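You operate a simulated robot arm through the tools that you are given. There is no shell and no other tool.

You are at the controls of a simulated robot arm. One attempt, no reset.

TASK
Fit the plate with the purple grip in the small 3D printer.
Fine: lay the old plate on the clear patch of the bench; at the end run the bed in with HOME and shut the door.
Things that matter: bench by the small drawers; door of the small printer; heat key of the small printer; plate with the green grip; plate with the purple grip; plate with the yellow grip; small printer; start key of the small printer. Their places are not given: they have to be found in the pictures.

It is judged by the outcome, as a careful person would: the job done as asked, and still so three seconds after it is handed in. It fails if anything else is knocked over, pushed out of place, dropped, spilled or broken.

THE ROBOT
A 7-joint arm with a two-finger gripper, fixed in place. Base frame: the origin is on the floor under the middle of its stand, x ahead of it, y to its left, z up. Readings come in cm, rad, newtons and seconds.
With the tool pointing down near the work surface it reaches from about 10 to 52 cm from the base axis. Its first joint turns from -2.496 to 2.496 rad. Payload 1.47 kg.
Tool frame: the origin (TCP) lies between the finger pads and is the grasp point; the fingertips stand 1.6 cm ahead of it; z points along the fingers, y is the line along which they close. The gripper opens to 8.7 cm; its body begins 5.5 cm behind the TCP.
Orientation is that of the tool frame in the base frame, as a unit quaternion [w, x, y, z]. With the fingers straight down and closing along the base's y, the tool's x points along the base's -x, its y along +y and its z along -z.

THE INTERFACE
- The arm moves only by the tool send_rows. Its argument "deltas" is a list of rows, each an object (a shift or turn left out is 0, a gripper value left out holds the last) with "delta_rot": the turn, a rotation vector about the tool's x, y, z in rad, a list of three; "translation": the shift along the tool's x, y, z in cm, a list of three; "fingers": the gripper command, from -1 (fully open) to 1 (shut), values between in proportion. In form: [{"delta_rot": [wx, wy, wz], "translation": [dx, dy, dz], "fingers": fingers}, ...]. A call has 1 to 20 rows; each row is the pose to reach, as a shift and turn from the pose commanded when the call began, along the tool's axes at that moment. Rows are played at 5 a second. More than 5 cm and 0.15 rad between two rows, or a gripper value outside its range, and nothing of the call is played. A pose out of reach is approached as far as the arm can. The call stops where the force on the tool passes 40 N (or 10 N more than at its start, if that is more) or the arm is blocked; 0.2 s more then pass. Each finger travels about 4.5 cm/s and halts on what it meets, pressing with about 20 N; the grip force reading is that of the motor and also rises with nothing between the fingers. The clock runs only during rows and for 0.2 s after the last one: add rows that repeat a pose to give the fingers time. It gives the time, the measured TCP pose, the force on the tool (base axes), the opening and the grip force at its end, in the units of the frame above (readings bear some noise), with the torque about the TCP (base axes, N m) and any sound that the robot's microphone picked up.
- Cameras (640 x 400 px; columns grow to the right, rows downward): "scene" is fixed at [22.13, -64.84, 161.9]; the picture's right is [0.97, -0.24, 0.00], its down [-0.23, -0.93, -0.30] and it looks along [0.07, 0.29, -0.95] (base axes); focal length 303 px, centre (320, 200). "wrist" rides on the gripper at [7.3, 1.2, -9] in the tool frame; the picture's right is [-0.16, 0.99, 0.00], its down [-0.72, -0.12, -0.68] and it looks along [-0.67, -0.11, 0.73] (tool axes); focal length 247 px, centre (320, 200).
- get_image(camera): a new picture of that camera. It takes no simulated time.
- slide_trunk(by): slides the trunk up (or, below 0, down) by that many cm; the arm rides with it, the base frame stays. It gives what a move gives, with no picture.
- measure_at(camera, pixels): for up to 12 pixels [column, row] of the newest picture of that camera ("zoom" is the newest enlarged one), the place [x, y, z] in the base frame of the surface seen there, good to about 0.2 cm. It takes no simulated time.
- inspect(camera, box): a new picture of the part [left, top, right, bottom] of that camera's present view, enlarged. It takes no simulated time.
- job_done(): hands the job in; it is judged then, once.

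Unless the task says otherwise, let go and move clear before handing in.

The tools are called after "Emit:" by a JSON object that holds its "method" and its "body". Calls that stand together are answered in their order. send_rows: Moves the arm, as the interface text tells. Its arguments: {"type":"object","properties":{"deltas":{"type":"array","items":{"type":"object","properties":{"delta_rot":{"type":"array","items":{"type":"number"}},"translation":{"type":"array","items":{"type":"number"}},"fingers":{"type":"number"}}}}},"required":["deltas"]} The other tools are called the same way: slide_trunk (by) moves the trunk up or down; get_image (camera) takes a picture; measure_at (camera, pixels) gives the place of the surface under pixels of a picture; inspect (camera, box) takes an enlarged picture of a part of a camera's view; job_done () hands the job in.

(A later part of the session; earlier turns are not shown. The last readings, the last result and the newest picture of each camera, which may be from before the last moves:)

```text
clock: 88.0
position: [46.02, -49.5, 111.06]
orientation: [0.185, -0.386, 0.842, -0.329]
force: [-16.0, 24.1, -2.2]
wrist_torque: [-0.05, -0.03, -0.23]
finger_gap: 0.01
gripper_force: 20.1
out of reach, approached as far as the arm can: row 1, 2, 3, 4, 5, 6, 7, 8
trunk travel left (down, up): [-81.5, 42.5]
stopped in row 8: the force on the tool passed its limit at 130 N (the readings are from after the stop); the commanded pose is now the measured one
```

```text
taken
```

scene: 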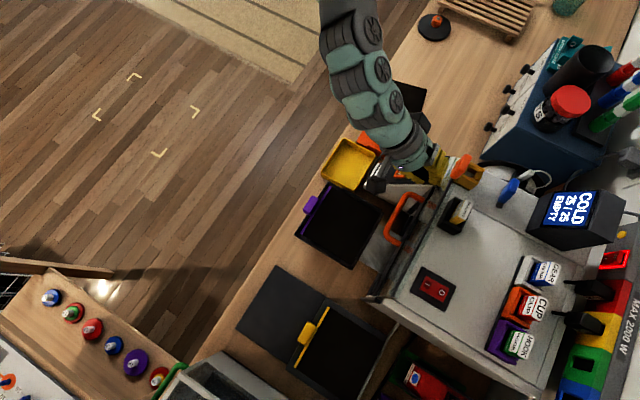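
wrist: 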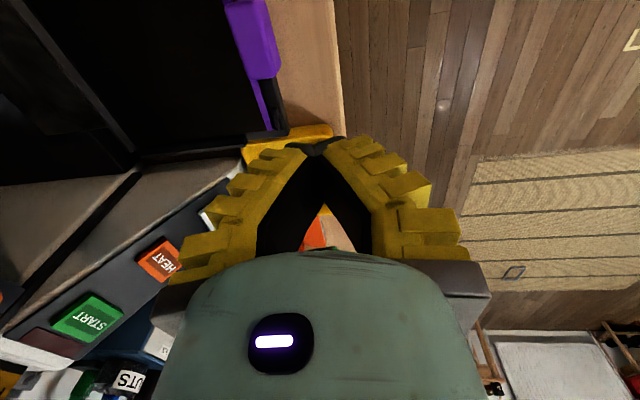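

The arm drifted far forward on an unreachable request and pushed against something near the door (force mostly along −u). I'll look closely before any further motion.

Emit:
{"method": "inspect", "body": {"camera": "scene", "box": [350, 130, 500, 230]}}

Emit:
{"method": "get_image", "body": {"camera": "wrist"}}

Emit:
{"method": "inspect", "body": {"camera": "scene", "box": [520, 180, 640, 260]}}

```text
4.00 times, centred on (425, 180) of scene
```

zoom: 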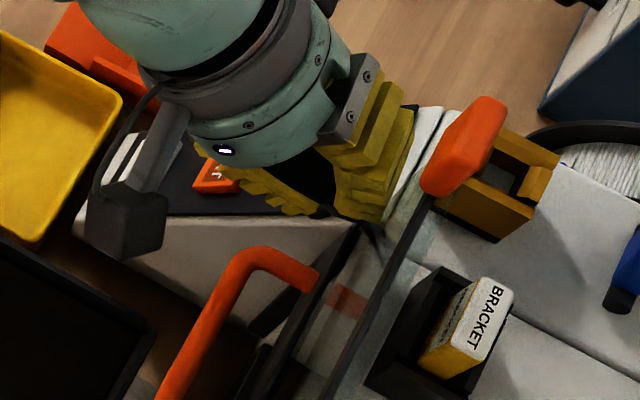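

```text
taken
```

wrist: 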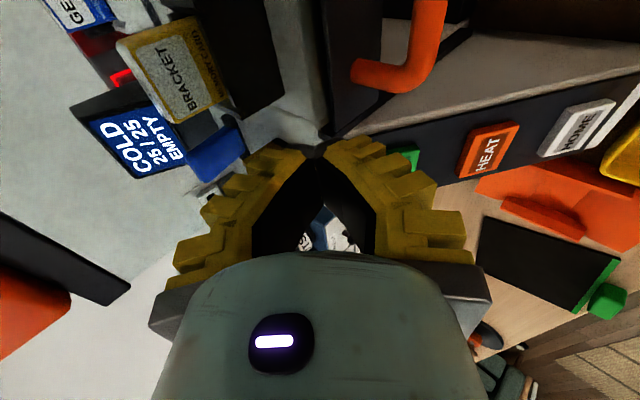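

```text
5.00 times, centred on (580, 220) of scene
```

zoom: 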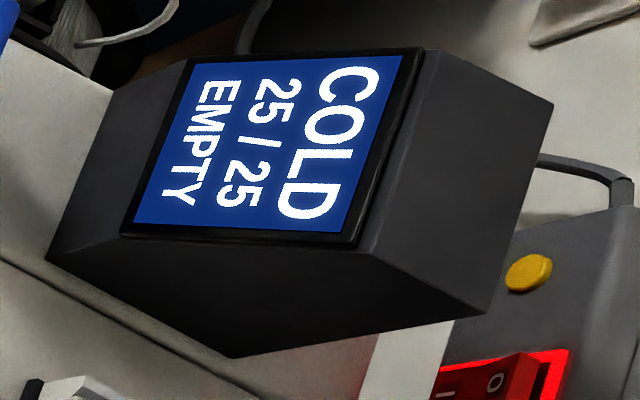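

Display still reads COLD 25/25 EMPTY and the door and keys look undisturbed; the fingertips rest against the door-frame edge. I'll back straight out in small steps.

Emit:
{"method": "send_rows", "body": {"deltas": [{"translation": [-0.1, 0.7, -0.7]}, {"translation": [-0.2, 1.3, -1.5]}, {"translation": [-0.2, 1.3, -1.5]}]}}

Emit:
{"method": "inspect", "body": {"camera": "scene", "box": [350, 130, 500, 230]}}

```text
clock: 88.8
position: [45.78, -49.66, 110.95]
orientation: [0.189, -0.388, 0.839, -0.332]
force: [-1.8, 34.3, -3.1]
wrist_torque: [-0.03, -0.01, 0.23]
finger_gap: 0.25
gripper_force: 20.3
out of reach, approached as far as the arm can: row 1, 2, 3
trunk travel left (down, up): [-81.5, 42.5]
```

```text
4.00 times, centred on (425, 180) of scene
```

zoom: 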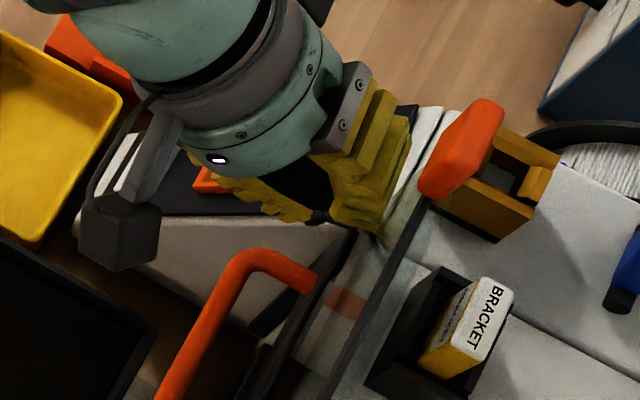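

The pitched pose is outside the arm's range here, so retreating with the same orientation fails. I'll un-pitch while backing out, shifting slightly left to relieve the contact.

Emit:
{"method": "send_rows", "body": {"deltas": [{"translation": [-0.67, 0.71, -1.34], "delta_rot": [-0.12, 0, 0]}, {"translation": [-0.9, 1.8, -3.08], "delta_rot": [-0.24, 0, 0]}, {"translation": [-1.17, 3.24, -5.17], "delta_rot": [-0.36, 0, 0]}, {"translation": [-1.17, 3.24, -5.17], "delta_rot": [-0.36, 0, 0]}]}}

Emit:
{"method": "inspect", "body": {"camera": "scene", "box": [350, 130, 500, 230]}}

```text
clock: 89.8
position: [41.8, -46.68, 112.34]
orientation: [0.113, -0.412, 0.886, -0.181]
force: [-0.9, -0.5, 1.2]
wrist_torque: [0.0, -0.02, 0.01]
finger_gap: 0.0
gripper_force: 20.5
out of reach, approached as far as the arm can: row 3, 4
trunk travel left (down, up): [-81.5, 42.5]
```

```text
4.00 times, centred on (425, 180) of scene
```

zoom: 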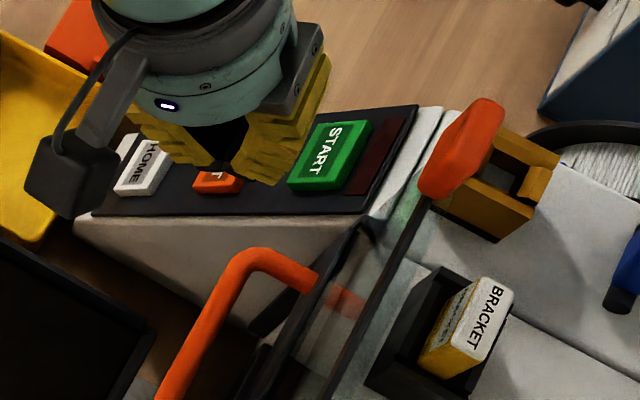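

Free of contact, and nothing has shifted. I'll continue backing out to a tool-down pose clear of the console.

Emit:
{"method": "send_rows", "body": {"deltas": [{"translation": [-0.2, 3.04, -0.05], "delta_rot": [-0.08, 0, 0]}, {"translation": [-0.4, 6.08, -0.1], "delta_rot": [-0.16, 0, 0]}, {"translation": [-0.6, 9.1, -0.15], "delta_rot": [-0.24, 0, 0]}, {"translation": [-0.8, 12.2, -0.2], "delta_rot": [-0.32, 0, 0]}, {"translation": [-1.03, 15.2, -0.26], "delta_rot": [-0.4, 0, 0]}, {"translation": [-1.03, 15.2, -0.26], "delta_rot": [-0.4, 0, 0]}]}}

Emit:
{"method": "get_image", "body": {"camera": "scene"}}

Emit:
{"method": "inspect", "body": {"camera": "scene", "box": [350, 130, 500, 230]}}

```text
clock: 91.2
position: [32.33, -38.65, 104.74]
orientation: [0.03, -0.426, 0.904, -0.001]
force: [0.2, 0.3, 0.5]
wrist_torque: [0.05, 0.02, 0.0]
finger_gap: 0.0
gripper_force: 20.0
out of reach, approached as far as the arm can: row 1, 2, 3, 4, 5, 6
trunk travel left (down, up): [-81.5, 42.5]
```

```text
taken
```

scene: 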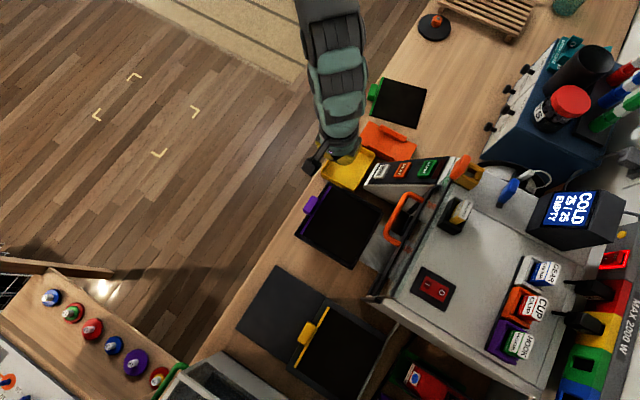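

```text
4.00 times, centred on (425, 180) of scene
```

zoom: 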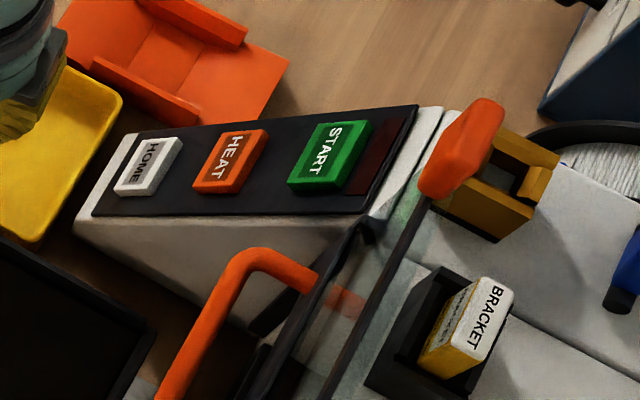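

All objects are still in place. Lesson: avoid unreachable requests. I'll straighten the tool and park in front of the console, then alternate small pitches with trunk lowering, since a forward-pitched tool needs the wrist above the shoulder.

Emit:
{"method": "send_rows", "body": {"deltas": [{"translation": [-1.7, 0.85, 0.1], "delta_rot": [0, 0.014, 0.024]}, {"translation": [-3.4, 1.7, 0.2], "delta_rot": [0, 0.028, 0.048]}, {"translation": [-5.1, 2.5, 0.3], "delta_rot": [0, 0.042, 0.072]}, {"translation": [-6.84, 3.36, 1.5], "delta_rot": [0, 0.056, 0.096]}, {"translation": [-6.84, 3.36, 1.5], "delta_rot": [0, 0.056, 0.096]}]}}

```text
clock: 92.5
position: [35.28, -36.67, 102.56]
orientation: [0.004, -0.382, 0.924, -0.013]
force: [0.1, 0.7, 0.5]
wrist_torque: [-0.03, 0.0, 0.04]
finger_gap: 0.0
gripper_force: 19.8
out of reach, approached as far as the arm can: row 1, 2, 3, 4, 5
trunk travel left (down, up): [-81.5, 42.5]
```

Still flagged as limited even for a mild pose, so the arm's posture has drifted. I'll rotate the tool yaw back toward the neutral direction (camera toward me) in small checked steps to recover a natural posture.

Emit:
{"method": "send_rows", "body": {"deltas": [{"delta_rot": [0, 0, 0.14], "translation": [0, 0.4, 0]}, {"delta_rot": [0, 0, 0.28], "translation": [0, 0.8, 0]}, {"delta_rot": [0, 0, 0.42], "translation": [0, 1.2, 0]}, {"delta_rot": [0, 0, 0.56], "translation": [0, 1.6, 0]}, {"delta_rot": [0, 0, 0.56], "translation": [0, 1.6, 0]}]}}

```text
clock: 93.7
position: [34.29, -36.89, 102.53]
orientation: [0.007, -0.11, 0.994, -0.011]
force: [0.1, -0.1, -0.5]
wrist_torque: [-0.01, 0.03, 0.02]
finger_gap: 0.0
gripper_force: 20.2
out of reach, approached as far as the arm can: row 1, 2, 3, 4, 5
trunk travel left (down, up): [-81.5, 42.5]
```

Emit:
{"method": "send_rows", "body": {"deltas": [{"delta_rot": [0, 0, 0.14]}, {"delta_rot": [0, 0, 0.28]}, {"delta_rot": [0, 0, 0.42]}, {"delta_rot": [0, 0, 0.56]}, {"delta_rot": [0, 0, 0.7]}, {"delta_rot": [0, 0, 0.84]}, {"delta_rot": [0, 0, 0.98]}, {"delta_rot": [0, 0, 1.01]}, {"delta_rot": [0, 0, 1.01]}]}}

Emit:
{"method": "send_rows", "body": {"deltas": [{"translation": [1.0, 0, 0.5]}, {"translation": [2.0, 0, 1.0]}, {"translation": [2.0, 0, 1.0]}]}}

Emit:
{"method": "get_image", "body": {"camera": "scene"}}

```text
clock: 95.7
position: [34.5, -36.89, 102.57]
orientation: [0.012, 0.384, 0.923, -0.006]
force: [0.3, -0.7, 0.9]
wrist_torque: [-0.02, 0.0, -0.03]
finger_gap: 0.0
gripper_force: 20.2
trunk travel left (down, up): [-81.5, 42.5]
```

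```text
clock: 96.5
position: [33.56, -37.05, 102.48]
orientation: [0.012, 0.382, 0.924, -0.007]
force: [-0.1, 0.4, 0.0]
wrist_torque: [0.0, -0.01, -0.01]
finger_gap: 0.0
gripper_force: 20.2
out of reach, approached as far as the arm can: row 1, 2, 3
trunk travel left (down, up): [-81.5, 42.5]
```

```text
taken
```

scene: 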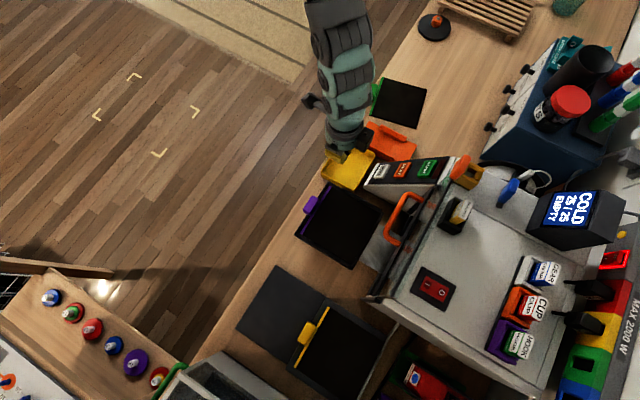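

Inward moves are still flagged. I'll test whether moving the arm upward relative to the trunk frees it.

Emit:
{"method": "send_rows", "body": {"deltas": [{"translation": [0, 0, -1.5]}, {"translation": [0, 0, -3]}, {"translation": [0, 0, -3]}]}}

Emit:
{"method": "send_rows", "body": {"deltas": [{"translation": [1.0, 0, 0]}, {"translation": [2.0, 0, 0]}, {"translation": [2.0, 0, 0]}]}}

```text
clock: 97.2
position: [33.93, -38.52, 104.22]
orientation: [0.013, 0.383, 0.924, -0.006]
force: [-0.2, -0.1, 0.3]
wrist_torque: [0.0, 0.02, -0.05]
finger_gap: 0.0
gripper_force: 19.9
out of reach, approached as far as the arm can: row 1, 2, 3
trunk travel left (down, up): [-81.5, 42.5]
```

```text
clock: 98.0
position: [32.57, -38.0, 103.22]
orientation: [0.012, 0.382, 0.924, -0.005]
force: [-0.5, 0.9, -0.6]
wrist_torque: [0.02, 0.0, -0.04]
finger_gap: 0.0
gripper_force: 20.5
out of reach, approached as far as the arm can: row 1, 2, 3
trunk travel left (down, up): [-81.5, 42.5]
```

It's an upper limit in the current posture (rising pushes it outward). I'll raise the trunk and lower the arm relative to it, to get away from the limit.

Emit:
{"method": "slide_trunk", "body": {"by": 10}}

Emit:
{"method": "send_rows", "body": {"deltas": [{"translation": [0, 0, 2]}, {"translation": [0, 0, 4]}, {"translation": [0, 0, 6]}, {"translation": [0, 0, 8]}, {"translation": [0, 0, 8]}]}}

Emit:
{"method": "send_rows", "body": {"deltas": [{"translation": [1.0, 0, 0]}, {"translation": [2.0, 0, 0]}, {"translation": [3.0, 0, 0]}, {"translation": [3.0, 0, 0]}]}}

```text
clock: 99.4
position: [32.54, -38.15, 113.24]
orientation: [0.011, 0.382, 0.924, -0.006]
force: [0.7, -0.1, 0.1]
wrist_torque: [-0.03, -0.05, 0.0]
finger_gap: 0.0
gripper_force: 20.3
trunk travel left (down, up): [-91.5, 32.5]
```

```text
clock: 100.6
position: [32.76, -38.38, 105.33]
orientation: [0.013, 0.383, 0.924, -0.004]
force: [-0.5, -0.4, 0.7]
wrist_torque: [0.01, -0.01, 0.01]
finger_gap: 0.0
gripper_force: 20.6
trunk travel left (down, up): [-91.5, 32.5]
```

```text
clock: 101.6
position: [30.58, -36.09, 105.13]
orientation: [0.012, 0.382, 0.924, -0.006]
force: [-0.3, -0.3, 0.4]
wrist_torque: [-0.01, -0.01, 0.0]
finger_gap: 0.02
gripper_force: 20.1
trunk travel left (down, up): [-91.5, 32.5]
```

Freed. The data suggest the neutral yaw (camera toward me) allows forward pitch when the arm is high relative to the trunk. I'll try small pitches with checks, first 0.2 rad while rising 3 cm.

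Emit:
{"method": "send_rows", "body": {"deltas": [{"translation": [0, 1.5, -1.0], "delta_rot": [0, -0.1, 0]}, {"translation": [0, 3.0, -2.5], "delta_rot": [0, -0.2, 0]}, {"translation": [0, 3.0, -2.5], "delta_rot": [0, -0.2, 0]}]}}

Emit:
{"method": "measure_at", "body": {"camera": "scene", "pixels": [[324, 172], [345, 139], [374, 153], [357, 189], [348, 143], [372, 155], [327, 174], [340, 145], [332, 160], [365, 172], [322, 175], [376, 150]]}}

```text
clock: 102.4
position: [32.77, -36.27, 105.78]
orientation: [0.105, 0.379, 0.918, -0.043]
force: [-1.1, 0.1, -0.9]
wrist_torque: [0.01, -0.01, -0.02]
finger_gap: 0.0
gripper_force: 20.0
out of reach, approached as far as the arm can: row 2, 3
trunk travel left (down, up): [-91.5, 32.5]
```

```text
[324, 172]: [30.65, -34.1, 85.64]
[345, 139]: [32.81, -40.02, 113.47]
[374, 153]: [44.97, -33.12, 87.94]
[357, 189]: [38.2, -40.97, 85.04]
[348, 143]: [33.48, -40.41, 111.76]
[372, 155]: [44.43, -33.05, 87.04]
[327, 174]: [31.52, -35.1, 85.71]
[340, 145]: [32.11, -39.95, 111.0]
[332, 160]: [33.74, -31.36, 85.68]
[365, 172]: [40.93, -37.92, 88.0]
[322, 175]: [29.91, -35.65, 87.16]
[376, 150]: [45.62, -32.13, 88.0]
```

Bin rim is at z=88, so clearance is fine, but the posture is still awkward. I'll go back near the starting pose to let the arm recover its original posture.

Emit:
{"method": "send_rows", "body": {"deltas": [{"translation": [2.0, -2.5, 0], "delta_rot": [0, 0.1, -0.1]}, {"translation": [4.0, -5.0, 0], "delta_rot": [0, 0.2, -0.2]}, {"translation": [6.0, -7.5, 0], "delta_rot": [0, 0.22, -0.3]}, {"translation": [8.0, -10.0, 0], "delta_rot": [0, 0.22, -0.42]}, {"translation": [10.0, -12.5, 1], "delta_rot": [0, 0.22, -0.54]}, {"translation": [10.5, -13.2, 1], "delta_rot": [0, 0.22, -0.66]}, {"translation": [10.5, -13.2, 1], "delta_rot": [0, 0.22, -0.78]}, {"translation": [10.5, -13.2, 1], "delta_rot": [0, 0.22, -0.78]}]}}

Emit:
{"method": "get_image", "body": {"camera": "scene"}}

```text
clock: 104.2
position: [16.64, -38.49, 102.54]
orientation: [-0.02, 0.005, 0.999, -0.039]
force: [0.1, -0.1, -1.0]
wrist_torque: [0.04, 0.01, -0.01]
finger_gap: 0.04
gripper_force: 20.1
trunk travel left (down, up): [-91.5, 32.5]
```

```text
taken
```

scene: 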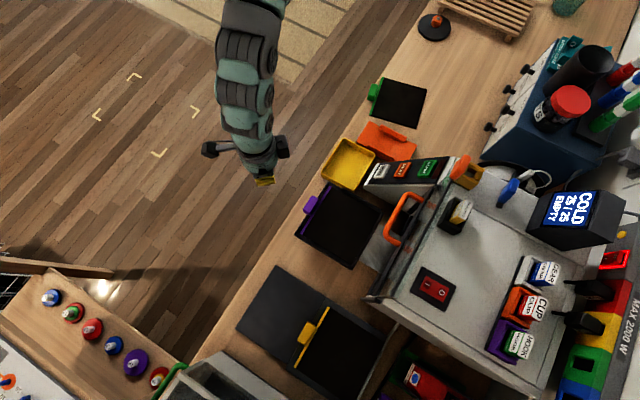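

That pose is reachable without flags. I'll straighten the tilt and raise the arm to the starting relative height to see whether the posture recovers.

Emit:
{"method": "send_rows", "body": {"deltas": [{"translation": [0, 0, -3], "delta_rot": [-0.04, -0.02, 0]}, {"translation": [0, 0, -6], "delta_rot": [-0.078, -0.04, 0]}, {"translation": [0, 0, -9], "delta_rot": [-0.078, -0.04, 0]}, {"translation": [0, 0, -12], "delta_rot": [-0.078, -0.04, 0]}, {"translation": [0, 0, -14], "delta_rot": [-0.078, -0.04, 0]}, {"translation": [0, 0, -14], "delta_rot": [-0.078, -0.04, 0]}]}}

Emit:
{"method": "get_image", "body": {"camera": "scene"}}

```text
clock: 105.6
position: [16.66, -39.4, 115.59]
orientation: [0.002, 0.007, 1.0, -0.001]
force: [0.1, 0.2, 0.5]
wrist_torque: [0.02, -0.01, 0.0]
finger_gap: 0.0
gripper_force: 20.1
out of reach, approached as far as the arm can: row 4, 5, 6
trunk travel left (down, up): [-91.5, 32.5]
```

```text
taken
```

scene: 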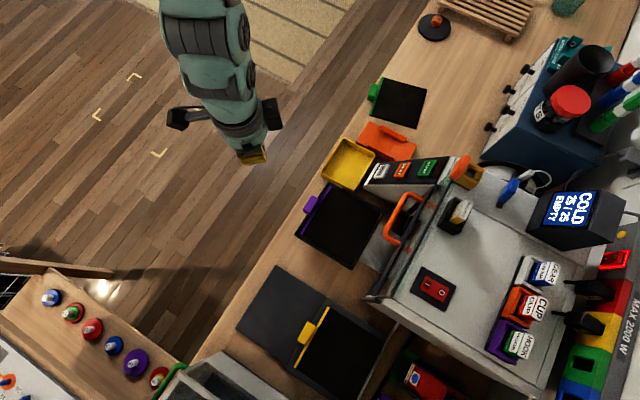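

Posture looks similar to the start now. I'll yaw to face the bench and move in front of the console at v≈-2, staying well back (u≈41).

Emit:
{"method": "send_rows", "body": {"deltas": [{"translation": [-1.4, 1.1, 1.0], "delta_rot": [0, 0, 0.1]}, {"translation": [-2.8, 2.2, 2.0], "delta_rot": [0, 0, 0.2]}, {"translation": [-4.2, 3.3, 2.5], "delta_rot": [0, 0, 0.3]}, {"translation": [-5.6, 4.4, 2.5], "delta_rot": [0, 0, 0.4]}, {"translation": [-7.0, 5.6, 2.5], "delta_rot": [0, 0, 0.5]}, {"translation": [-8.4, 6.7, 2.5], "delta_rot": [0, 0, 0.6]}, {"translation": [-9.8, 7.9, 2.5], "delta_rot": [0, 0, 0.7]}, {"translation": [-10.9, 8.9, 2.5], "delta_rot": [0, 0, 0.78]}, {"translation": [-10.9, 8.9, 2.5], "delta_rot": [0, 0, 0.78]}]}}

Emit:
{"method": "get_image", "body": {"camera": "scene"}}

```text
clock: 107.6
position: [28.7, -37.27, 112.49]
orientation: [0.0, 0.386, 0.922, 0.001]
force: [-0.1, -1.0, 0.4]
wrist_torque: [0.0, 0.02, -0.01]
finger_gap: 0.0
gripper_force: 20.2
out of reach, approached as far as the arm can: row 1, 2, 3, 4, 5, 6, 7, 8, 9
trunk travel left (down, up): [-91.5, 32.5]
```

```text
taken
```

scene: 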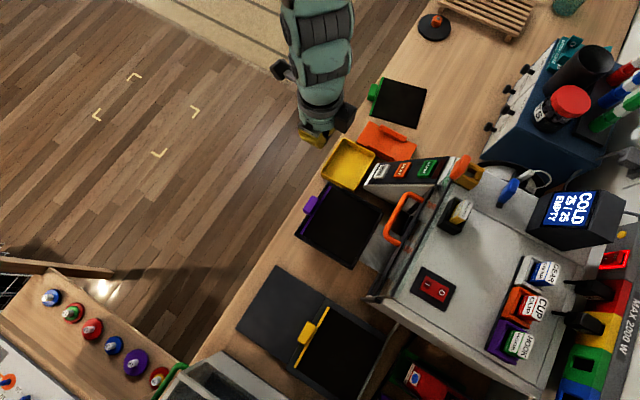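

Still drifting outward at this height limit, but safely. I'll try pitching in 0.2 rad steps from here (z=112, nothing nearby until u≈65), checking each time.

Emit:
{"method": "send_rows", "body": {"deltas": [{"delta_rot": [0, -0.1, 0]}, {"delta_rot": [0, -0.2, 0]}, {"delta_rot": [0, -0.2, 0]}]}}

Emit:
{"method": "send_rows", "body": {"deltas": [{"delta_rot": [0, -0.1, 0]}, {"delta_rot": [0, -0.2, 0]}, {"delta_rot": [0, -0.2, 0]}]}}

```text
clock: 108.4
position: [28.84, -40.94, 113.26]
orientation: [0.094, 0.384, 0.918, -0.038]
force: [-0.5, -0.7, 0.1]
wrist_torque: [-0.02, 0.04, -0.02]
finger_gap: 0.0
gripper_force: 20.1
out of reach, approached as far as the arm can: row 1, 2, 3
trunk travel left (down, up): [-91.5, 32.5]
```

```text
clock: 109.2
position: [28.78, -43.89, 114.53]
orientation: [0.184, 0.379, 0.904, -0.076]
force: [-0.6, 0.5, -0.1]
wrist_torque: [-0.04, -0.01, 0.01]
finger_gap: 0.01
gripper_force: 20.1
out of reach, approached as far as the arm can: row 1, 2, 3
trunk travel left (down, up): [-91.5, 32.5]
```

The wrist seems unable to move inward in this posture, but HOME only needs the wrist at u≈49.6, which this posture allows. I'll move left and slightly outward with the present pitch.

Emit:
{"method": "send_rows", "body": {"deltas": [{"translation": [-0.6, 2.5, 0.8]}, {"translation": [-1.2, 5.0, 1.6]}, {"translation": [-1.8, 7.6, 2.4]}, {"translation": [-2.5, 10.2, 3.2]}, {"translation": [-3.16, 12.7, 4.1]}, {"translation": [-3.16, 12.7, 4.1]}]}}

Emit:
{"method": "get_image", "body": {"camera": "scene"}}

```text
clock: 110.6
position: [42.28, -42.01, 114.68]
orientation: [0.184, 0.378, 0.904, -0.076]
force: [-0.1, -0.1, 0.5]
wrist_torque: [-0.01, -0.01, -0.02]
finger_gap: 0.0
gripper_force: 20.1
out of reach, approached as far as the arm can: row 1, 2, 3, 4, 5, 6
trunk travel left (down, up): [-91.5, 32.5]
```

```text
taken
```

scene: 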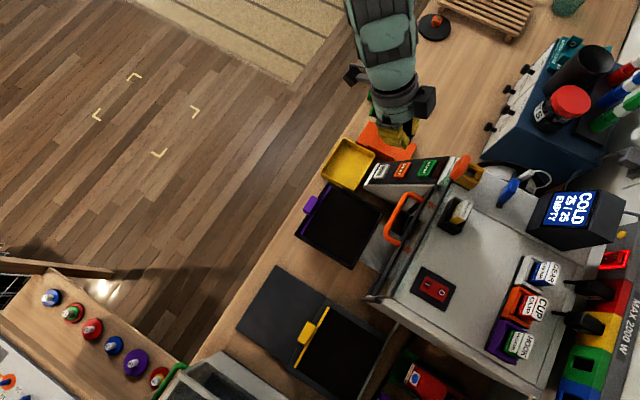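

Now at u=59.6, v=0.2, z=114.7 with 23° pitch. Lowering the trunk carries the whole arm down over the console safely to ~z=108; then I'll test moving inward with the arm higher relative to the trunk.

Emit:
{"method": "slide_trunk", "body": {"by": -6}}

Emit:
{"method": "send_rows", "body": {"deltas": [{"translation": [0.3, 0.7, -1.3]}, {"translation": [0.6, 1.4, -2.6]}, {"translation": [1.2, 1.9, -4.0]}, {"translation": [1.2, 1.9, -4.0]}]}}

```text
clock: 111.6
position: [42.32, -42.19, 108.51]
orientation: [0.184, 0.378, 0.904, -0.076]
force: [-0.3, -0.6, 0.3]
wrist_torque: [-0.02, -0.01, 0.02]
finger_gap: 0.02
gripper_force: 19.9
trunk travel left (down, up): [-85.5, 38.5]
```

```text
clock: 112.6
position: [42.68, -42.03, 108.72]
orientation: [0.184, 0.378, 0.904, -0.076]
force: [-0.7, -0.3, -0.5]
wrist_torque: [0.01, -0.01, -0.02]
finger_gap: 0.02
gripper_force: 20.2
out of reach, approached as far as the arm can: row 1, 2, 3, 4
trunk travel left (down, up): [-85.5, 38.5]
```

It's stuck against an upper limit again. As before, I'll raise the trunk and lower the arm relative to it, then move inward.

Emit:
{"method": "slide_trunk", "body": {"by": 10}}

Emit:
{"method": "send_rows", "body": {"deltas": [{"translation": [-0.9, 0.5, 2.0]}, {"translation": [-1.7, 1.0, 4.0]}, {"translation": [-2.6, 1.5, 6.0]}, {"translation": [-3.4, 1.9, 8.0]}, {"translation": [-3.4, 1.9, 8.0]}]}}

```text
clock: 113.9
position: [42.7, -42.01, 118.7]
orientation: [0.184, 0.378, 0.904, -0.077]
force: [0.2, -0.4, -0.2]
wrist_torque: [0.01, 0.03, 0.03]
finger_gap: 0.0
gripper_force: 19.5
trunk travel left (down, up): [-95.5, 28.5]
```

```text
clock: 115.1
position: [48.59, -44.97, 112.65]
orientation: [0.184, 0.378, 0.904, -0.076]
force: [0.2, -0.2, 0.0]
wrist_torque: [0.05, -0.01, 0.01]
finger_gap: 0.0
gripper_force: 20.4
trunk travel left (down, up): [-95.5, 28.5]
```

I made a sign slip and moved outward a bit (u=66, z=112.7, still clear above the console), but the arm is free here. Now I'll move back inward to u≈56.3 and lower slightly.

Emit:
{"method": "send_rows", "body": {"deltas": [{"translation": [2.6, -0.1, 0]}, {"translation": [5.3, -0.2, -0.05]}, {"translation": [8.0, -0.3, -0.1]}, {"translation": [10.6, -0.5, -0.13]}, {"translation": [10.6, -0.5, -0.13]}]}}

Emit:
{"method": "get_image", "body": {"camera": "scene"}}

```text
clock: 116.3
position: [41.38, -38.47, 108.57]
orientation: [0.184, 0.378, 0.904, -0.076]
force: [-0.4, -0.4, -0.1]
wrist_torque: [0.04, 0.02, -0.01]
finger_gap: 0.01
gripper_force: 20.3
trunk travel left (down, up): [-95.5, 28.5]
```

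```text
taken
```

scene: 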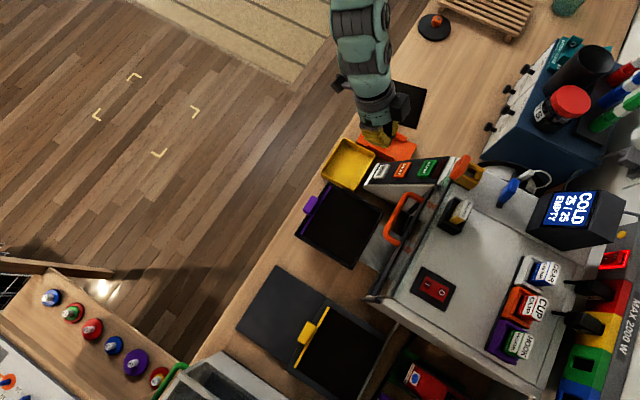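

Excellent: u=56.5, v=2.1, z=108.6, pitched 23°, unflagged. I'll shift 1 cm inward and lower with the trunk to just in front of the HOME key.

Emit:
{"method": "send_rows", "body": {"deltas": [{"translation": [0.5, 0, -0.2]}, {"translation": [0.92, 0, -0.39]}, {"translation": [0.92, 0, -0.39]}]}}

Emit:
{"method": "slide_trunk", "body": {"by": -10}}

Emit:
{"method": "inspect", "body": {"camera": "scene", "box": [330, 110, 450, 210]}}

Emit:
{"method": "get_image", "body": {"camera": "wrist"}}

```text
clock: 117.1
position: [40.66, -37.92, 108.6]
orientation: [0.185, 0.377, 0.905, -0.075]
force: [0.0, -0.4, 0.6]
wrist_torque: [-0.01, -0.02, -0.02]
finger_gap: 0.0
gripper_force: 20.5
trunk travel left (down, up): [-95.5, 28.5]
```

```text
clock: 118.4
position: [40.63, -37.84, 98.64]
orientation: [0.184, 0.378, 0.904, -0.076]
force: [-0.3, -0.4, 1.0]
wrist_torque: [0.01, 0.03, -0.01]
finger_gap: 0.0
gripper_force: 19.9
trunk travel left (down, up): [-85.5, 38.5]
```

```text
4.00 times, centred on (390, 160) of scene
```

zoom: 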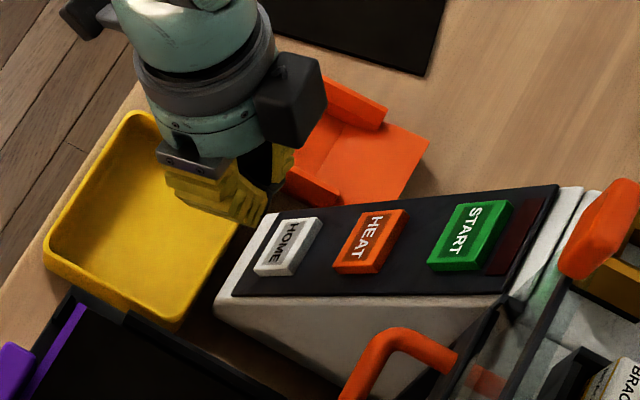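

```text
taken
```

wrist: 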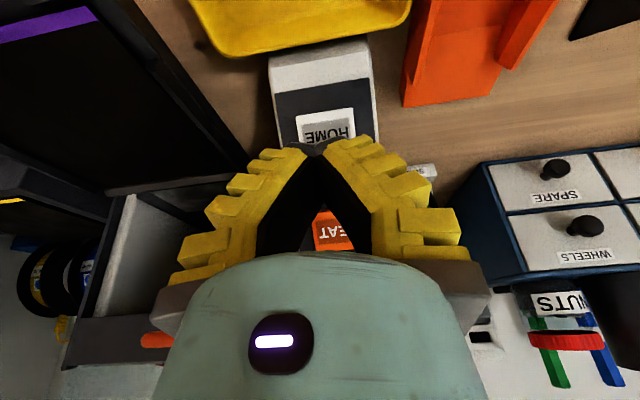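

Fingertips are lined up with HOME (label at (327,132), tips at (318,148)). I'll lower the last 3.4 cm with the trunk.

Emit:
{"method": "slide_trunk", "body": {"by": -3.4}}

Emit:
{"method": "inspect", "body": {"camera": "scene", "box": [340, 130, 430, 205]}}

Emit:
{"method": "inspect", "body": {"camera": "wrist", "box": [220, 40, 440, 180]}}

```text
clock: 119.2
position: [40.69, -37.95, 95.28]
orientation: [0.184, 0.378, 0.904, -0.076]
force: [-0.6, -0.6, 0.1]
wrist_torque: [-0.02, -0.02, 0.01]
finger_gap: 0.02
gripper_force: 19.8
trunk travel left (down, up): [-82.1, 41.9]
```

```text
5.33 times, centred on (385, 168) of scene
```

zoom: 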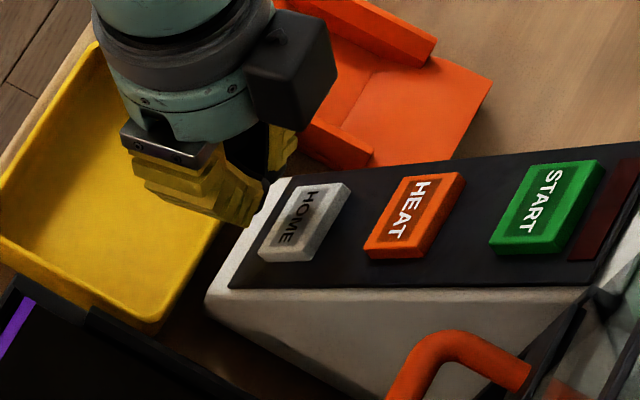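

```text
2.86 times, centred on (330, 110) of wrist
```

zoom: 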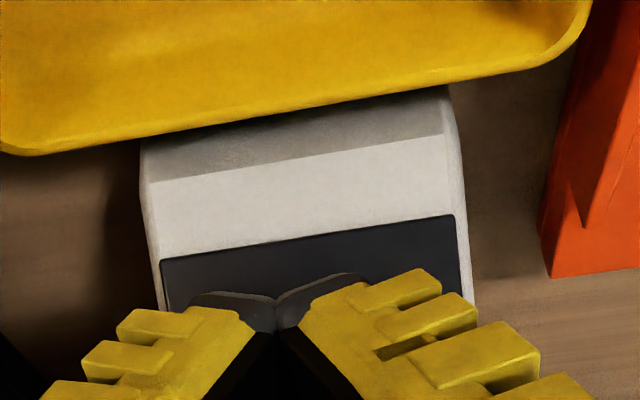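

Tips are just in front of the HOME key. I'll advance along the key's normal, 1.2 cm first, then in fine steps watching force and sound.

Emit:
{"method": "send_rows", "body": {"deltas": [{"translation": [-0.3, 0.12, 0.5]}, {"translation": [-0.63, 0.25, 1.02]}, {"translation": [-0.63, 0.25, 1.02]}]}}

Emit:
{"method": "inspect", "body": {"camera": "scene", "box": [350, 140, 420, 200]}}

```text
clock: 120.0
position: [41.41, -38.5, 94.47]
orientation: [0.185, 0.378, 0.904, -0.075]
force: [-0.9, -0.5, 0.2]
wrist_torque: [0.03, -0.02, -0.01]
finger_gap: 0.01
gripper_force: 19.8
trunk travel left (down, up): [-82.1, 41.9]
```

```text
6.67 times, centred on (385, 170) of scene
```

zoom: 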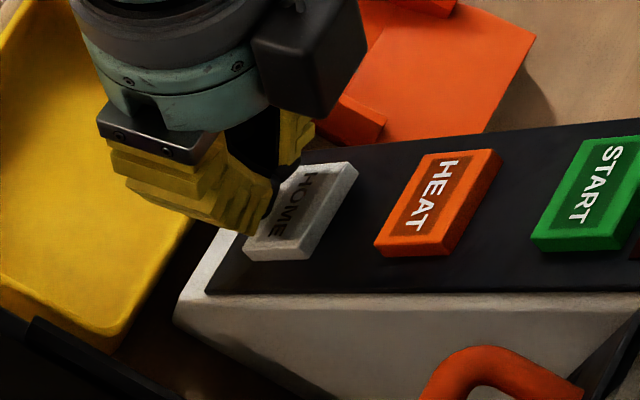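

The tip is right at the HOME key face. I'll advance another 0.6 cm in small steps.

Emit:
{"method": "send_rows", "body": {"deltas": [{"translation": [-0.1, 0, 0.17]}, {"translation": [-0.21, 0, 0.34]}, {"translation": [-0.315, 0, 0.51]}, {"translation": [-0.315, 0, 0.51]}]}}

```text
clock: 121.0
position: [41.84, -38.71, 94.03]
orientation: [0.183, 0.378, 0.904, -0.076]
force: [0.2, -0.1, -0.4]
wrist_torque: [-0.03, -0.01, 0.01]
finger_gap: 0.0
gripper_force: 20.0
trunk travel left (down, up): [-82.1, 41.9]
```

Emit:
{"method": "send_rows", "body": {"deltas": [{"translation": [-0.1, 0, 0.17]}, {"translation": [-0.21, 0, 0.34]}, {"translation": [-0.315, 0, 0.51]}, {"translation": [-0.315, 0, 0.51]}]}}

Emit:
{"method": "inspect", "body": {"camera": "scene", "box": [350, 140, 420, 200]}}

```text
clock: 122.0
position: [42.18, -39.14, 93.81]
orientation: [0.184, 0.377, 0.904, -0.076]
force: [0.1, 0.6, 0.0]
wrist_torque: [0.0, -0.02, -0.03]
finger_gap: 0.01
gripper_force: 19.8
trunk travel left (down, up): [-82.1, 41.9]
```

```text
6.67 times, centred on (385, 170) of scene
```

zoom: 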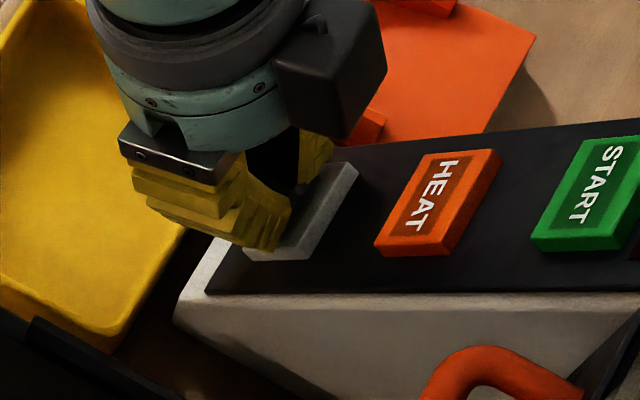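

No contact yet; the tips seem a bit low on the key (about 1.6 cm down-slope of centre). I'll back off slightly and move 1.3 cm up-slope before pressing.

Emit:
{"method": "send_rows", "body": {"deltas": [{"translation": [0.31, 0, -0.51]}, {"translation": [-0.2, 0, -0.85]}, {"translation": [-0.79, 0, -1.2]}, {"translation": [-0.79, 0, -1.2]}]}}

Emit:
{"method": "send_rows", "body": {"deltas": [{"translation": [-0.1, 0, 0.17]}, {"translation": [-0.21, 0, 0.34]}, {"translation": [-0.315, 0, 0.51]}, {"translation": [-0.315, 0, 0.51]}]}}

Emit:
{"method": "inspect", "body": {"camera": "scene", "box": [350, 140, 420, 200]}}

```text
clock: 123.0
position: [42.3, -39.27, 95.21]
orientation: [0.185, 0.377, 0.904, -0.076]
force: [-0.2, -0.1, -0.1]
wrist_torque: [0.0, -0.01, 0.03]
finger_gap: 0.0
gripper_force: 20.1
trunk travel left (down, up): [-82.1, 41.9]
```

```text
clock: 124.0
position: [42.7, -39.57, 94.92]
orientation: [0.184, 0.378, 0.904, -0.076]
force: [0.0, -0.1, 0.0]
wrist_torque: [-0.03, -0.02, -0.01]
finger_gap: 0.0
gripper_force: 19.9
trunk travel left (down, up): [-82.1, 41.9]
```

```text
6.67 times, centred on (385, 170) of scene
```

zoom: 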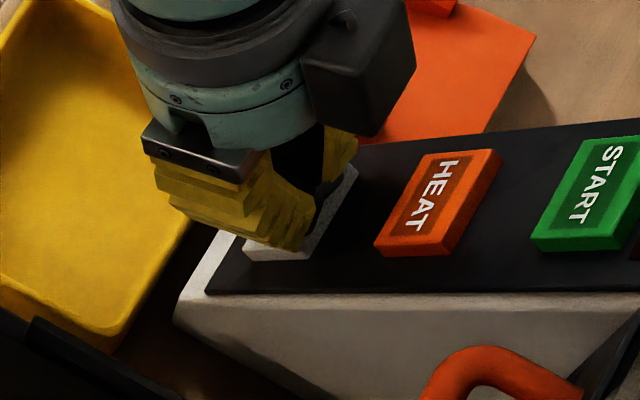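

The tips are now centred on the key, about 0.5 cm from its face. Continuing to press in small steps.

Emit:
{"method": "send_rows", "body": {"deltas": [{"translation": [-0.1, 0, 0.17]}, {"translation": [-0.21, 0, 0.34]}, {"translation": [-0.26, 0, 0.43]}, {"translation": [-0.26, 0, 0.43]}]}}

```text
clock: 125.0
position: [42.91, -39.77, 94.54]
orientation: [0.183, 0.377, 0.905, -0.076]
force: [-0.1, 1.3, 2.6]
wrist_torque: [0.0, -0.04, 0.01]
finger_gap: 0.59
gripper_force: 27.7
trunk travel left (down, up): [-82.1, 41.9]
heard: click
```

A click was heard — HOME has been pressed. I'll back off along the normal and watch the bed.

Emit:
{"method": "send_rows", "body": {"deltas": [{"translation": [0.3, 0, -0.5]}, {"translation": [0.8, 0, -1.3]}, {"translation": [1.3, 0, -2.2]}, {"translation": [1.6, 0, -2.6]}, {"translation": [1.6, 0, -2.6]}, {"translation": [1.6, 0, -2.6]}]}}

Emit:
{"method": "get_image", "body": {"camera": "scene"}}

Emit:
{"method": "inspect", "body": {"camera": "scene", "box": [520, 180, 640, 260]}}

```text
clock: 126.4
position: [41.18, -38.17, 96.26]
orientation: [0.184, 0.377, 0.905, -0.076]
force: [-0.6, 0.6, -1.1]
wrist_torque: [-0.02, -0.01, -0.02]
finger_gap: 0.0
gripper_force: 28.5
trunk travel left (down, up): [-82.1, 41.9]
```

```text
taken
```

scene: 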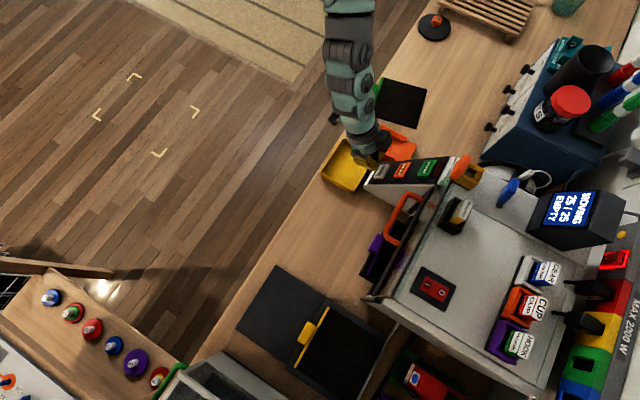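

```text
5.00 times, centred on (580, 220) of scene
```

zoom: 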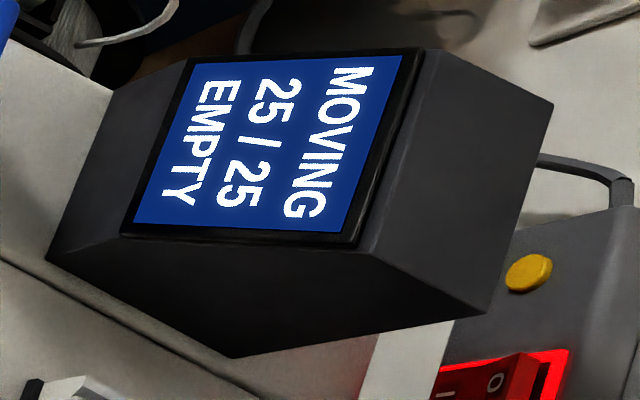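

The display shows MOVING and the bed is running in with the purple plate. I'll raise the arm clear with the trunk while it finishes.

Emit:
{"method": "slide_trunk", "body": {"by": 16}}

Emit:
{"method": "send_rows", "body": {"deltas": [{"translation": [0, 0, 0]}, {"translation": [0, 0, 0]}, {"translation": [0, 0, 0]}, {"translation": [0, 0, 0]}, {"translation": [0, 0, 0]}, {"translation": [0, 0, 0]}, {"translation": [0, 0, 0]}, {"translation": [0, 0, 0]}, {"translation": [0, 0, 0]}, {"translation": [0, 0, 0]}]}}

Emit:
{"method": "get_image", "body": {"camera": "scene"}}

Emit:
{"method": "inspect", "body": {"camera": "scene", "box": [340, 140, 500, 310]}}

Emit:
{"method": "inspect", "body": {"camera": "scene", "box": [520, 180, 640, 260]}}

```text
clock: 128.2
position: [41.21, -38.09, 112.32]
orientation: [0.184, 0.378, 0.904, -0.076]
force: [-0.6, -0.3, 0.0]
wrist_torque: [0.01, 0.0, -0.01]
finger_gap: 0.0
gripper_force: 28.4
trunk travel left (down, up): [-98.1, 25.9]
```

```text
clock: 130.4
position: [41.19, -38.07, 112.34]
orientation: [0.185, 0.378, 0.904, -0.076]
force: [0.2, 0.5, -0.8]
wrist_torque: [0.01, 0.02, -0.03]
finger_gap: 0.0
gripper_force: 28.1
trunk travel left (down, up): [-98.1, 25.9]
```

```text
taken
```

scene: 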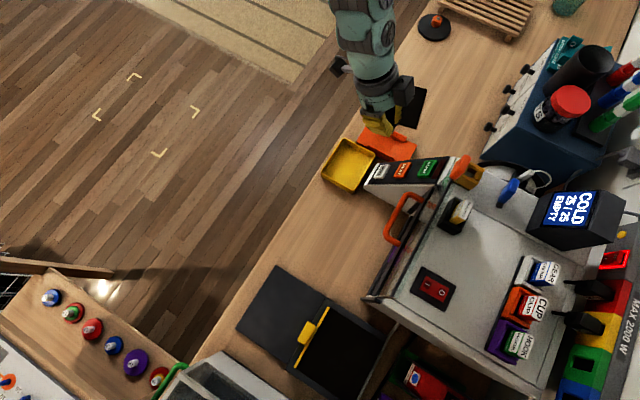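

```text
2.35 times, centred on (420, 225) of scene
```

zoom: 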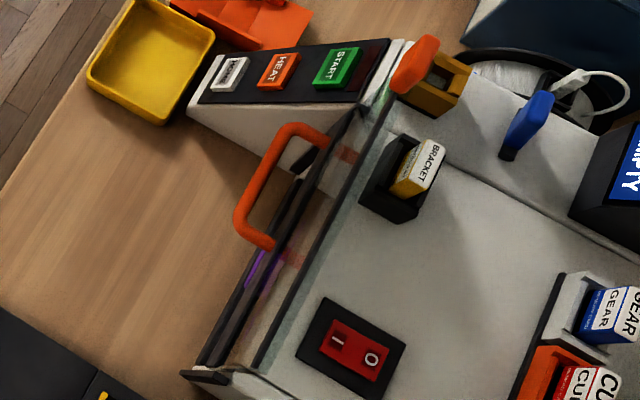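

```text
5.00 times, centred on (580, 220) of scene
```

zoom: 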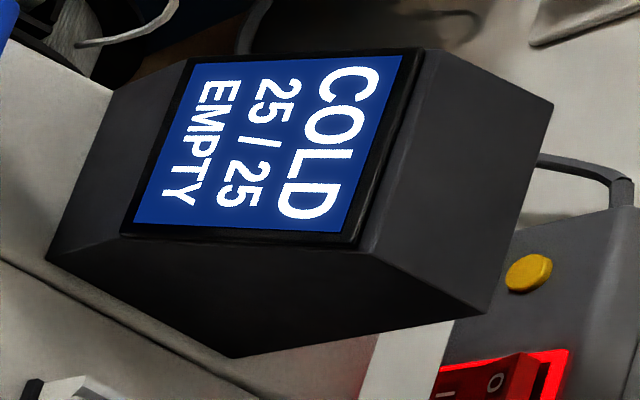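

The bed is fully in and the display is back to COLD. Now I'll measure the door handle and panel precisely for closing.

Emit:
{"method": "inspect", "body": {"camera": "scene", "box": [360, 160, 480, 310]}}

Emit:
{"method": "measure_at", "body": {"camera": "scene", "pixels": [[402, 212], [396, 222], [391, 230], [408, 202], [413, 195], [420, 197], [400, 240], [410, 222], [425, 200], [440, 172], [395, 250], [380, 275]]}}

Emit:
{"method": "measure_at", "body": {"camera": "zoom", "pixels": [[300, 60], [325, 45], [345, 25], [270, 110], [220, 180], [170, 260], [240, 150], [200, 220], [320, 30], [350, 10], [295, 90], [210, 260]]}}

```text
2.67 times, centred on (420, 235) of scene
```

zoom: 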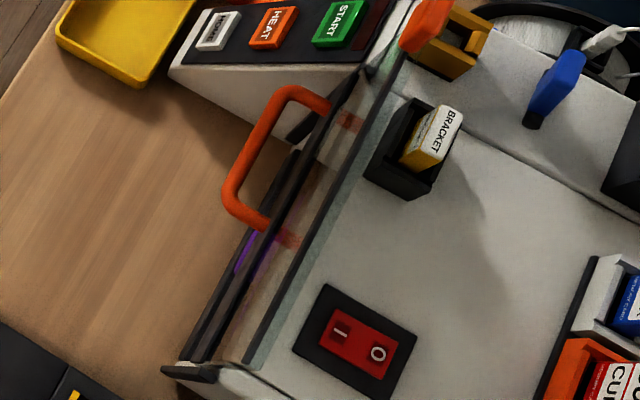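

```text
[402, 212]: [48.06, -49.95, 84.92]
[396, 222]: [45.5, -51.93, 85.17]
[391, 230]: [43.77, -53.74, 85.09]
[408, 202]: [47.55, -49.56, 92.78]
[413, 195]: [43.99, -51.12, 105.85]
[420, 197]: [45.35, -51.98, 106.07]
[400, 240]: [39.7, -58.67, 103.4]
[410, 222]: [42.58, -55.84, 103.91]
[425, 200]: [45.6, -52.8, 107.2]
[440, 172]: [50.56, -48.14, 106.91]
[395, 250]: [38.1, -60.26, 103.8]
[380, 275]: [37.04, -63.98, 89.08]
```

```text
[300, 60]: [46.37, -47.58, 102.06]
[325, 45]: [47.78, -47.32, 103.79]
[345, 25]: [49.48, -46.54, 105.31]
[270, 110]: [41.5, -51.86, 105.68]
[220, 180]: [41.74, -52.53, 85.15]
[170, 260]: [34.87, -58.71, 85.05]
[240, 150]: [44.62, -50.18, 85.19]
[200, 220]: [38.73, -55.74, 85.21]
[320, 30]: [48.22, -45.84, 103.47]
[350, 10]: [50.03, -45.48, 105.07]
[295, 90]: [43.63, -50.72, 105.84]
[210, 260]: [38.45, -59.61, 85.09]
```

Emit:
{"method": "measure_at", "body": {"camera": "zoom", "pixels": [[272, 112], [262, 128], [252, 145], [243, 162], [235, 180], [236, 200], [255, 218], [310, 95], [330, 130], [290, 190], [260, 240], [300, 175]]}}

Emit:
{"method": "inspect", "body": {"camera": "scene", "box": [375, 180, 435, 250]}}

Emit:
{"method": "measure_at", "body": {"camera": "zoom", "pixels": [[320, 90], [290, 130], [265, 170], [245, 210], [235, 250], [250, 290], [290, 310], [345, 70], [390, 80], [420, 90], [400, 150], [350, 230]]}}

```text
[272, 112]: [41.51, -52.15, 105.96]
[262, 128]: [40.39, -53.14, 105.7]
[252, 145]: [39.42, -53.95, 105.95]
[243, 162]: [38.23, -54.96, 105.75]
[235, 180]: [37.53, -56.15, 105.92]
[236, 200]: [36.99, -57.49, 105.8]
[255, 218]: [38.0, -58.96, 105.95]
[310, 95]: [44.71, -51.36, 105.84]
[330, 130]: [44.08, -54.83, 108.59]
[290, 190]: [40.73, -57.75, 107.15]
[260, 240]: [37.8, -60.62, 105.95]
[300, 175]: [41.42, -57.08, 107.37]
```

```text
5.71 times, centred on (405, 215) of scene
```

zoom: 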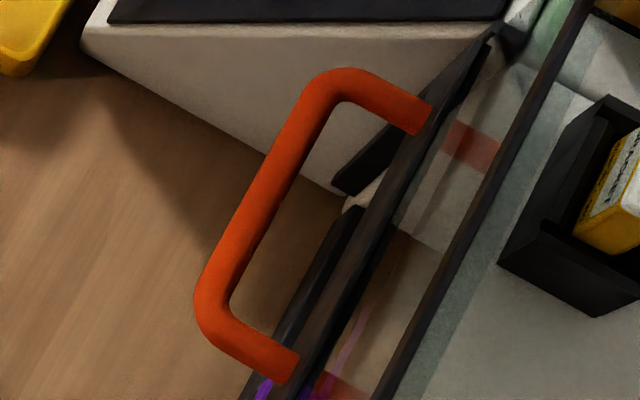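

```text
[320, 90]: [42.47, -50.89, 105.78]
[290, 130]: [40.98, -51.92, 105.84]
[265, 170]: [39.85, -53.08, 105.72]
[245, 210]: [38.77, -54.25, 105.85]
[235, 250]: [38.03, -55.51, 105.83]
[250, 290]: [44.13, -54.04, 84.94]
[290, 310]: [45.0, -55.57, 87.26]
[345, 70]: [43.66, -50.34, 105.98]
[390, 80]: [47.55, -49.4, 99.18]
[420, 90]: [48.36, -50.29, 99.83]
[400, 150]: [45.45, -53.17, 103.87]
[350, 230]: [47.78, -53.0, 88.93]
```

The handle bar runs at u≈66.0, v −6…−14, top z≈105.85. I'll increase the pitch a bit (keeping the wrist still) for clearance of the wrist box from the door, then move across to the handle.

Emit:
{"method": "send_rows", "body": {"deltas": [{"translation": [-1.1, 0, -0.1], "delta_rot": [0, -0.09, 0]}, {"translation": [-2.3, 0, -0.25], "delta_rot": [0, -0.18, 0]}, {"translation": [-3.43, 0, -0.4], "delta_rot": [0, -0.265, 0]}, {"translation": [-3.43, 0, -0.4], "delta_rot": [0, -0.265, 0]}]}}

```text
clock: 131.4
position: [43.31, -40.28, 114.16]
orientation: [0.302, 0.365, 0.872, -0.125]
force: [-0.7, 0.8, -0.1]
wrist_torque: [0.03, 0.01, 0.01]
finger_gap: 0.0
gripper_force: 27.8
trunk travel left (down, up): [-98.1, 25.9]
```

Unflagged at 38° pitch. I'll move laterally to the handle's centreline first, then forward above the bar.

Emit:
{"method": "send_rows", "body": {"deltas": [{"translation": [0, -3, 0]}, {"translation": [0, -6, 0]}, {"translation": [0, -9, 0]}, {"translation": [-0.7, -11.9, 0.6]}, {"translation": [-2.2, -11.9, 2.0]}, {"translation": [-3.4, -11.9, 3.2]}, {"translation": [-3.4, -11.9, 3.2]}]}}

Emit:
{"method": "get_image", "body": {"camera": "scene"}}

Emit:
{"method": "inspect", "body": {"camera": "scene", "box": [340, 150, 460, 250]}}

Emit:
{"method": "get_image", "body": {"camera": "wrist"}}

```text
clock: 133.1
position: [37.89, -51.98, 113.56]
orientation: [0.302, 0.365, 0.871, -0.127]
force: [-0.2, -1.1, -0.8]
wrist_torque: [-0.02, -0.02, -0.01]
finger_gap: 0.02
gripper_force: 28.2
trunk travel left (down, up): [-98.1, 25.9]
```

```text
taken
```

scene: 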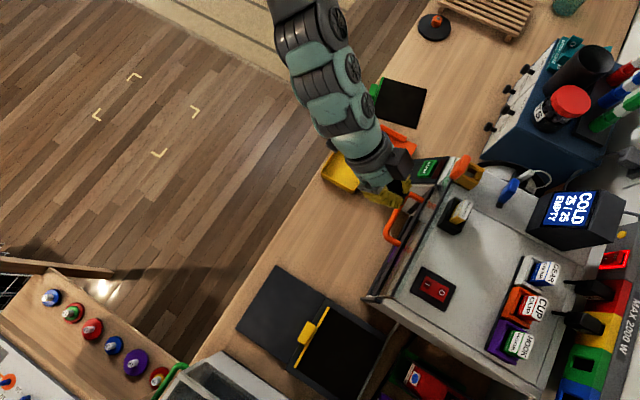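

```text
4.00 times, centred on (400, 200) of scene
```

zoom: 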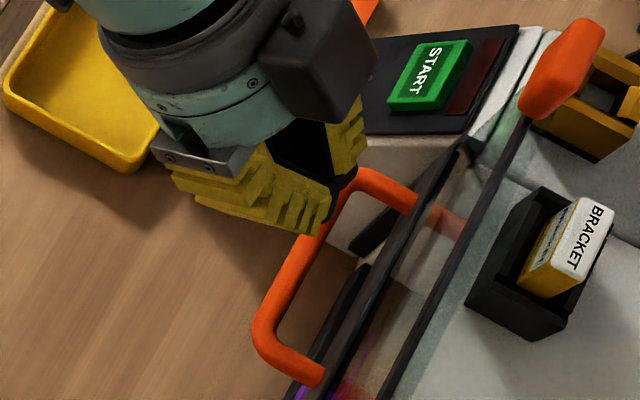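

```text
taken
```

wrist: 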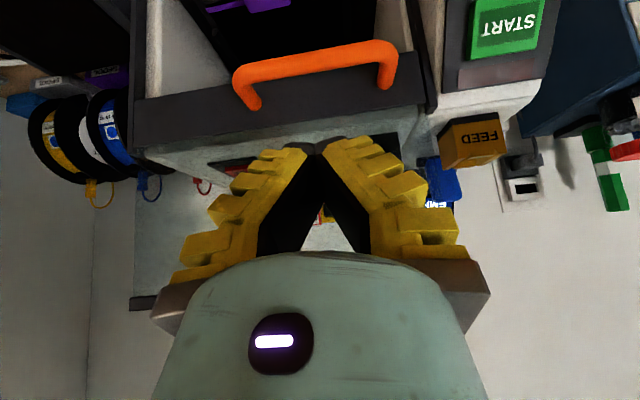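

The handle bar lies directly below the tips. I'll go 1.45 cm forward so the tips are over the bar, then lower with the trunk close to it.

Emit:
{"method": "send_rows", "body": {"deltas": [{"translation": [-0.57, 0, 0.45]}, {"translation": [-1.14, 0, 0.9]}, {"translation": [-1.14, 0, 0.9]}]}}

Emit:
{"method": "slide_trunk", "body": {"by": -5.3}}

Emit:
{"method": "inspect", "body": {"camera": "scene", "box": [360, 160, 440, 240]}}

Emit:
{"method": "inspect", "body": {"camera": "wrist", "box": [200, 40, 440, 190]}}

```text
clock: 133.8
position: [38.25, -52.09, 114.06]
orientation: [0.302, 0.364, 0.872, -0.124]
force: [0.6, 0.5, -0.4]
wrist_torque: [0.02, -0.03, -0.01]
finger_gap: 0.0
gripper_force: 27.8
out of reach, approached as far as the arm can: row 1, 2, 3
trunk travel left (down, up): [-98.1, 25.9]
```

```text
clock: 134.8
position: [38.26, -52.1, 108.82]
orientation: [0.302, 0.364, 0.872, -0.125]
force: [-0.7, 0.3, -0.1]
wrist_torque: [-0.01, 0.0, -0.03]
finger_gap: 0.01
gripper_force: 28.5
trunk travel left (down, up): [-92.8, 31.2]
```

```text
5.00 times, centred on (400, 200) of scene
```

zoom: 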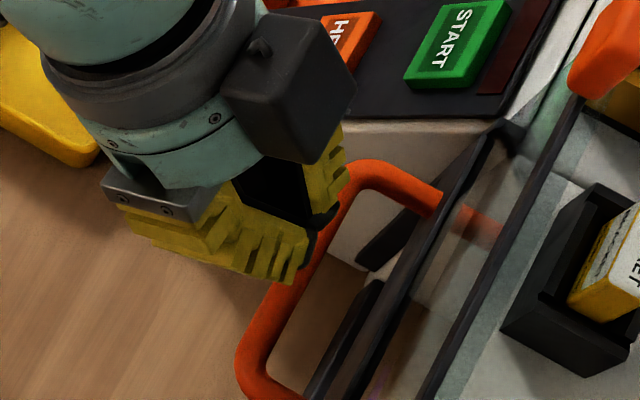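

```text
2.67 times, centred on (320, 115) of wrist
```

zoom: 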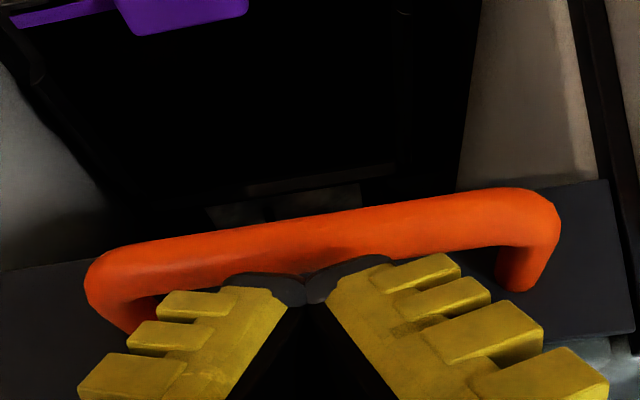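

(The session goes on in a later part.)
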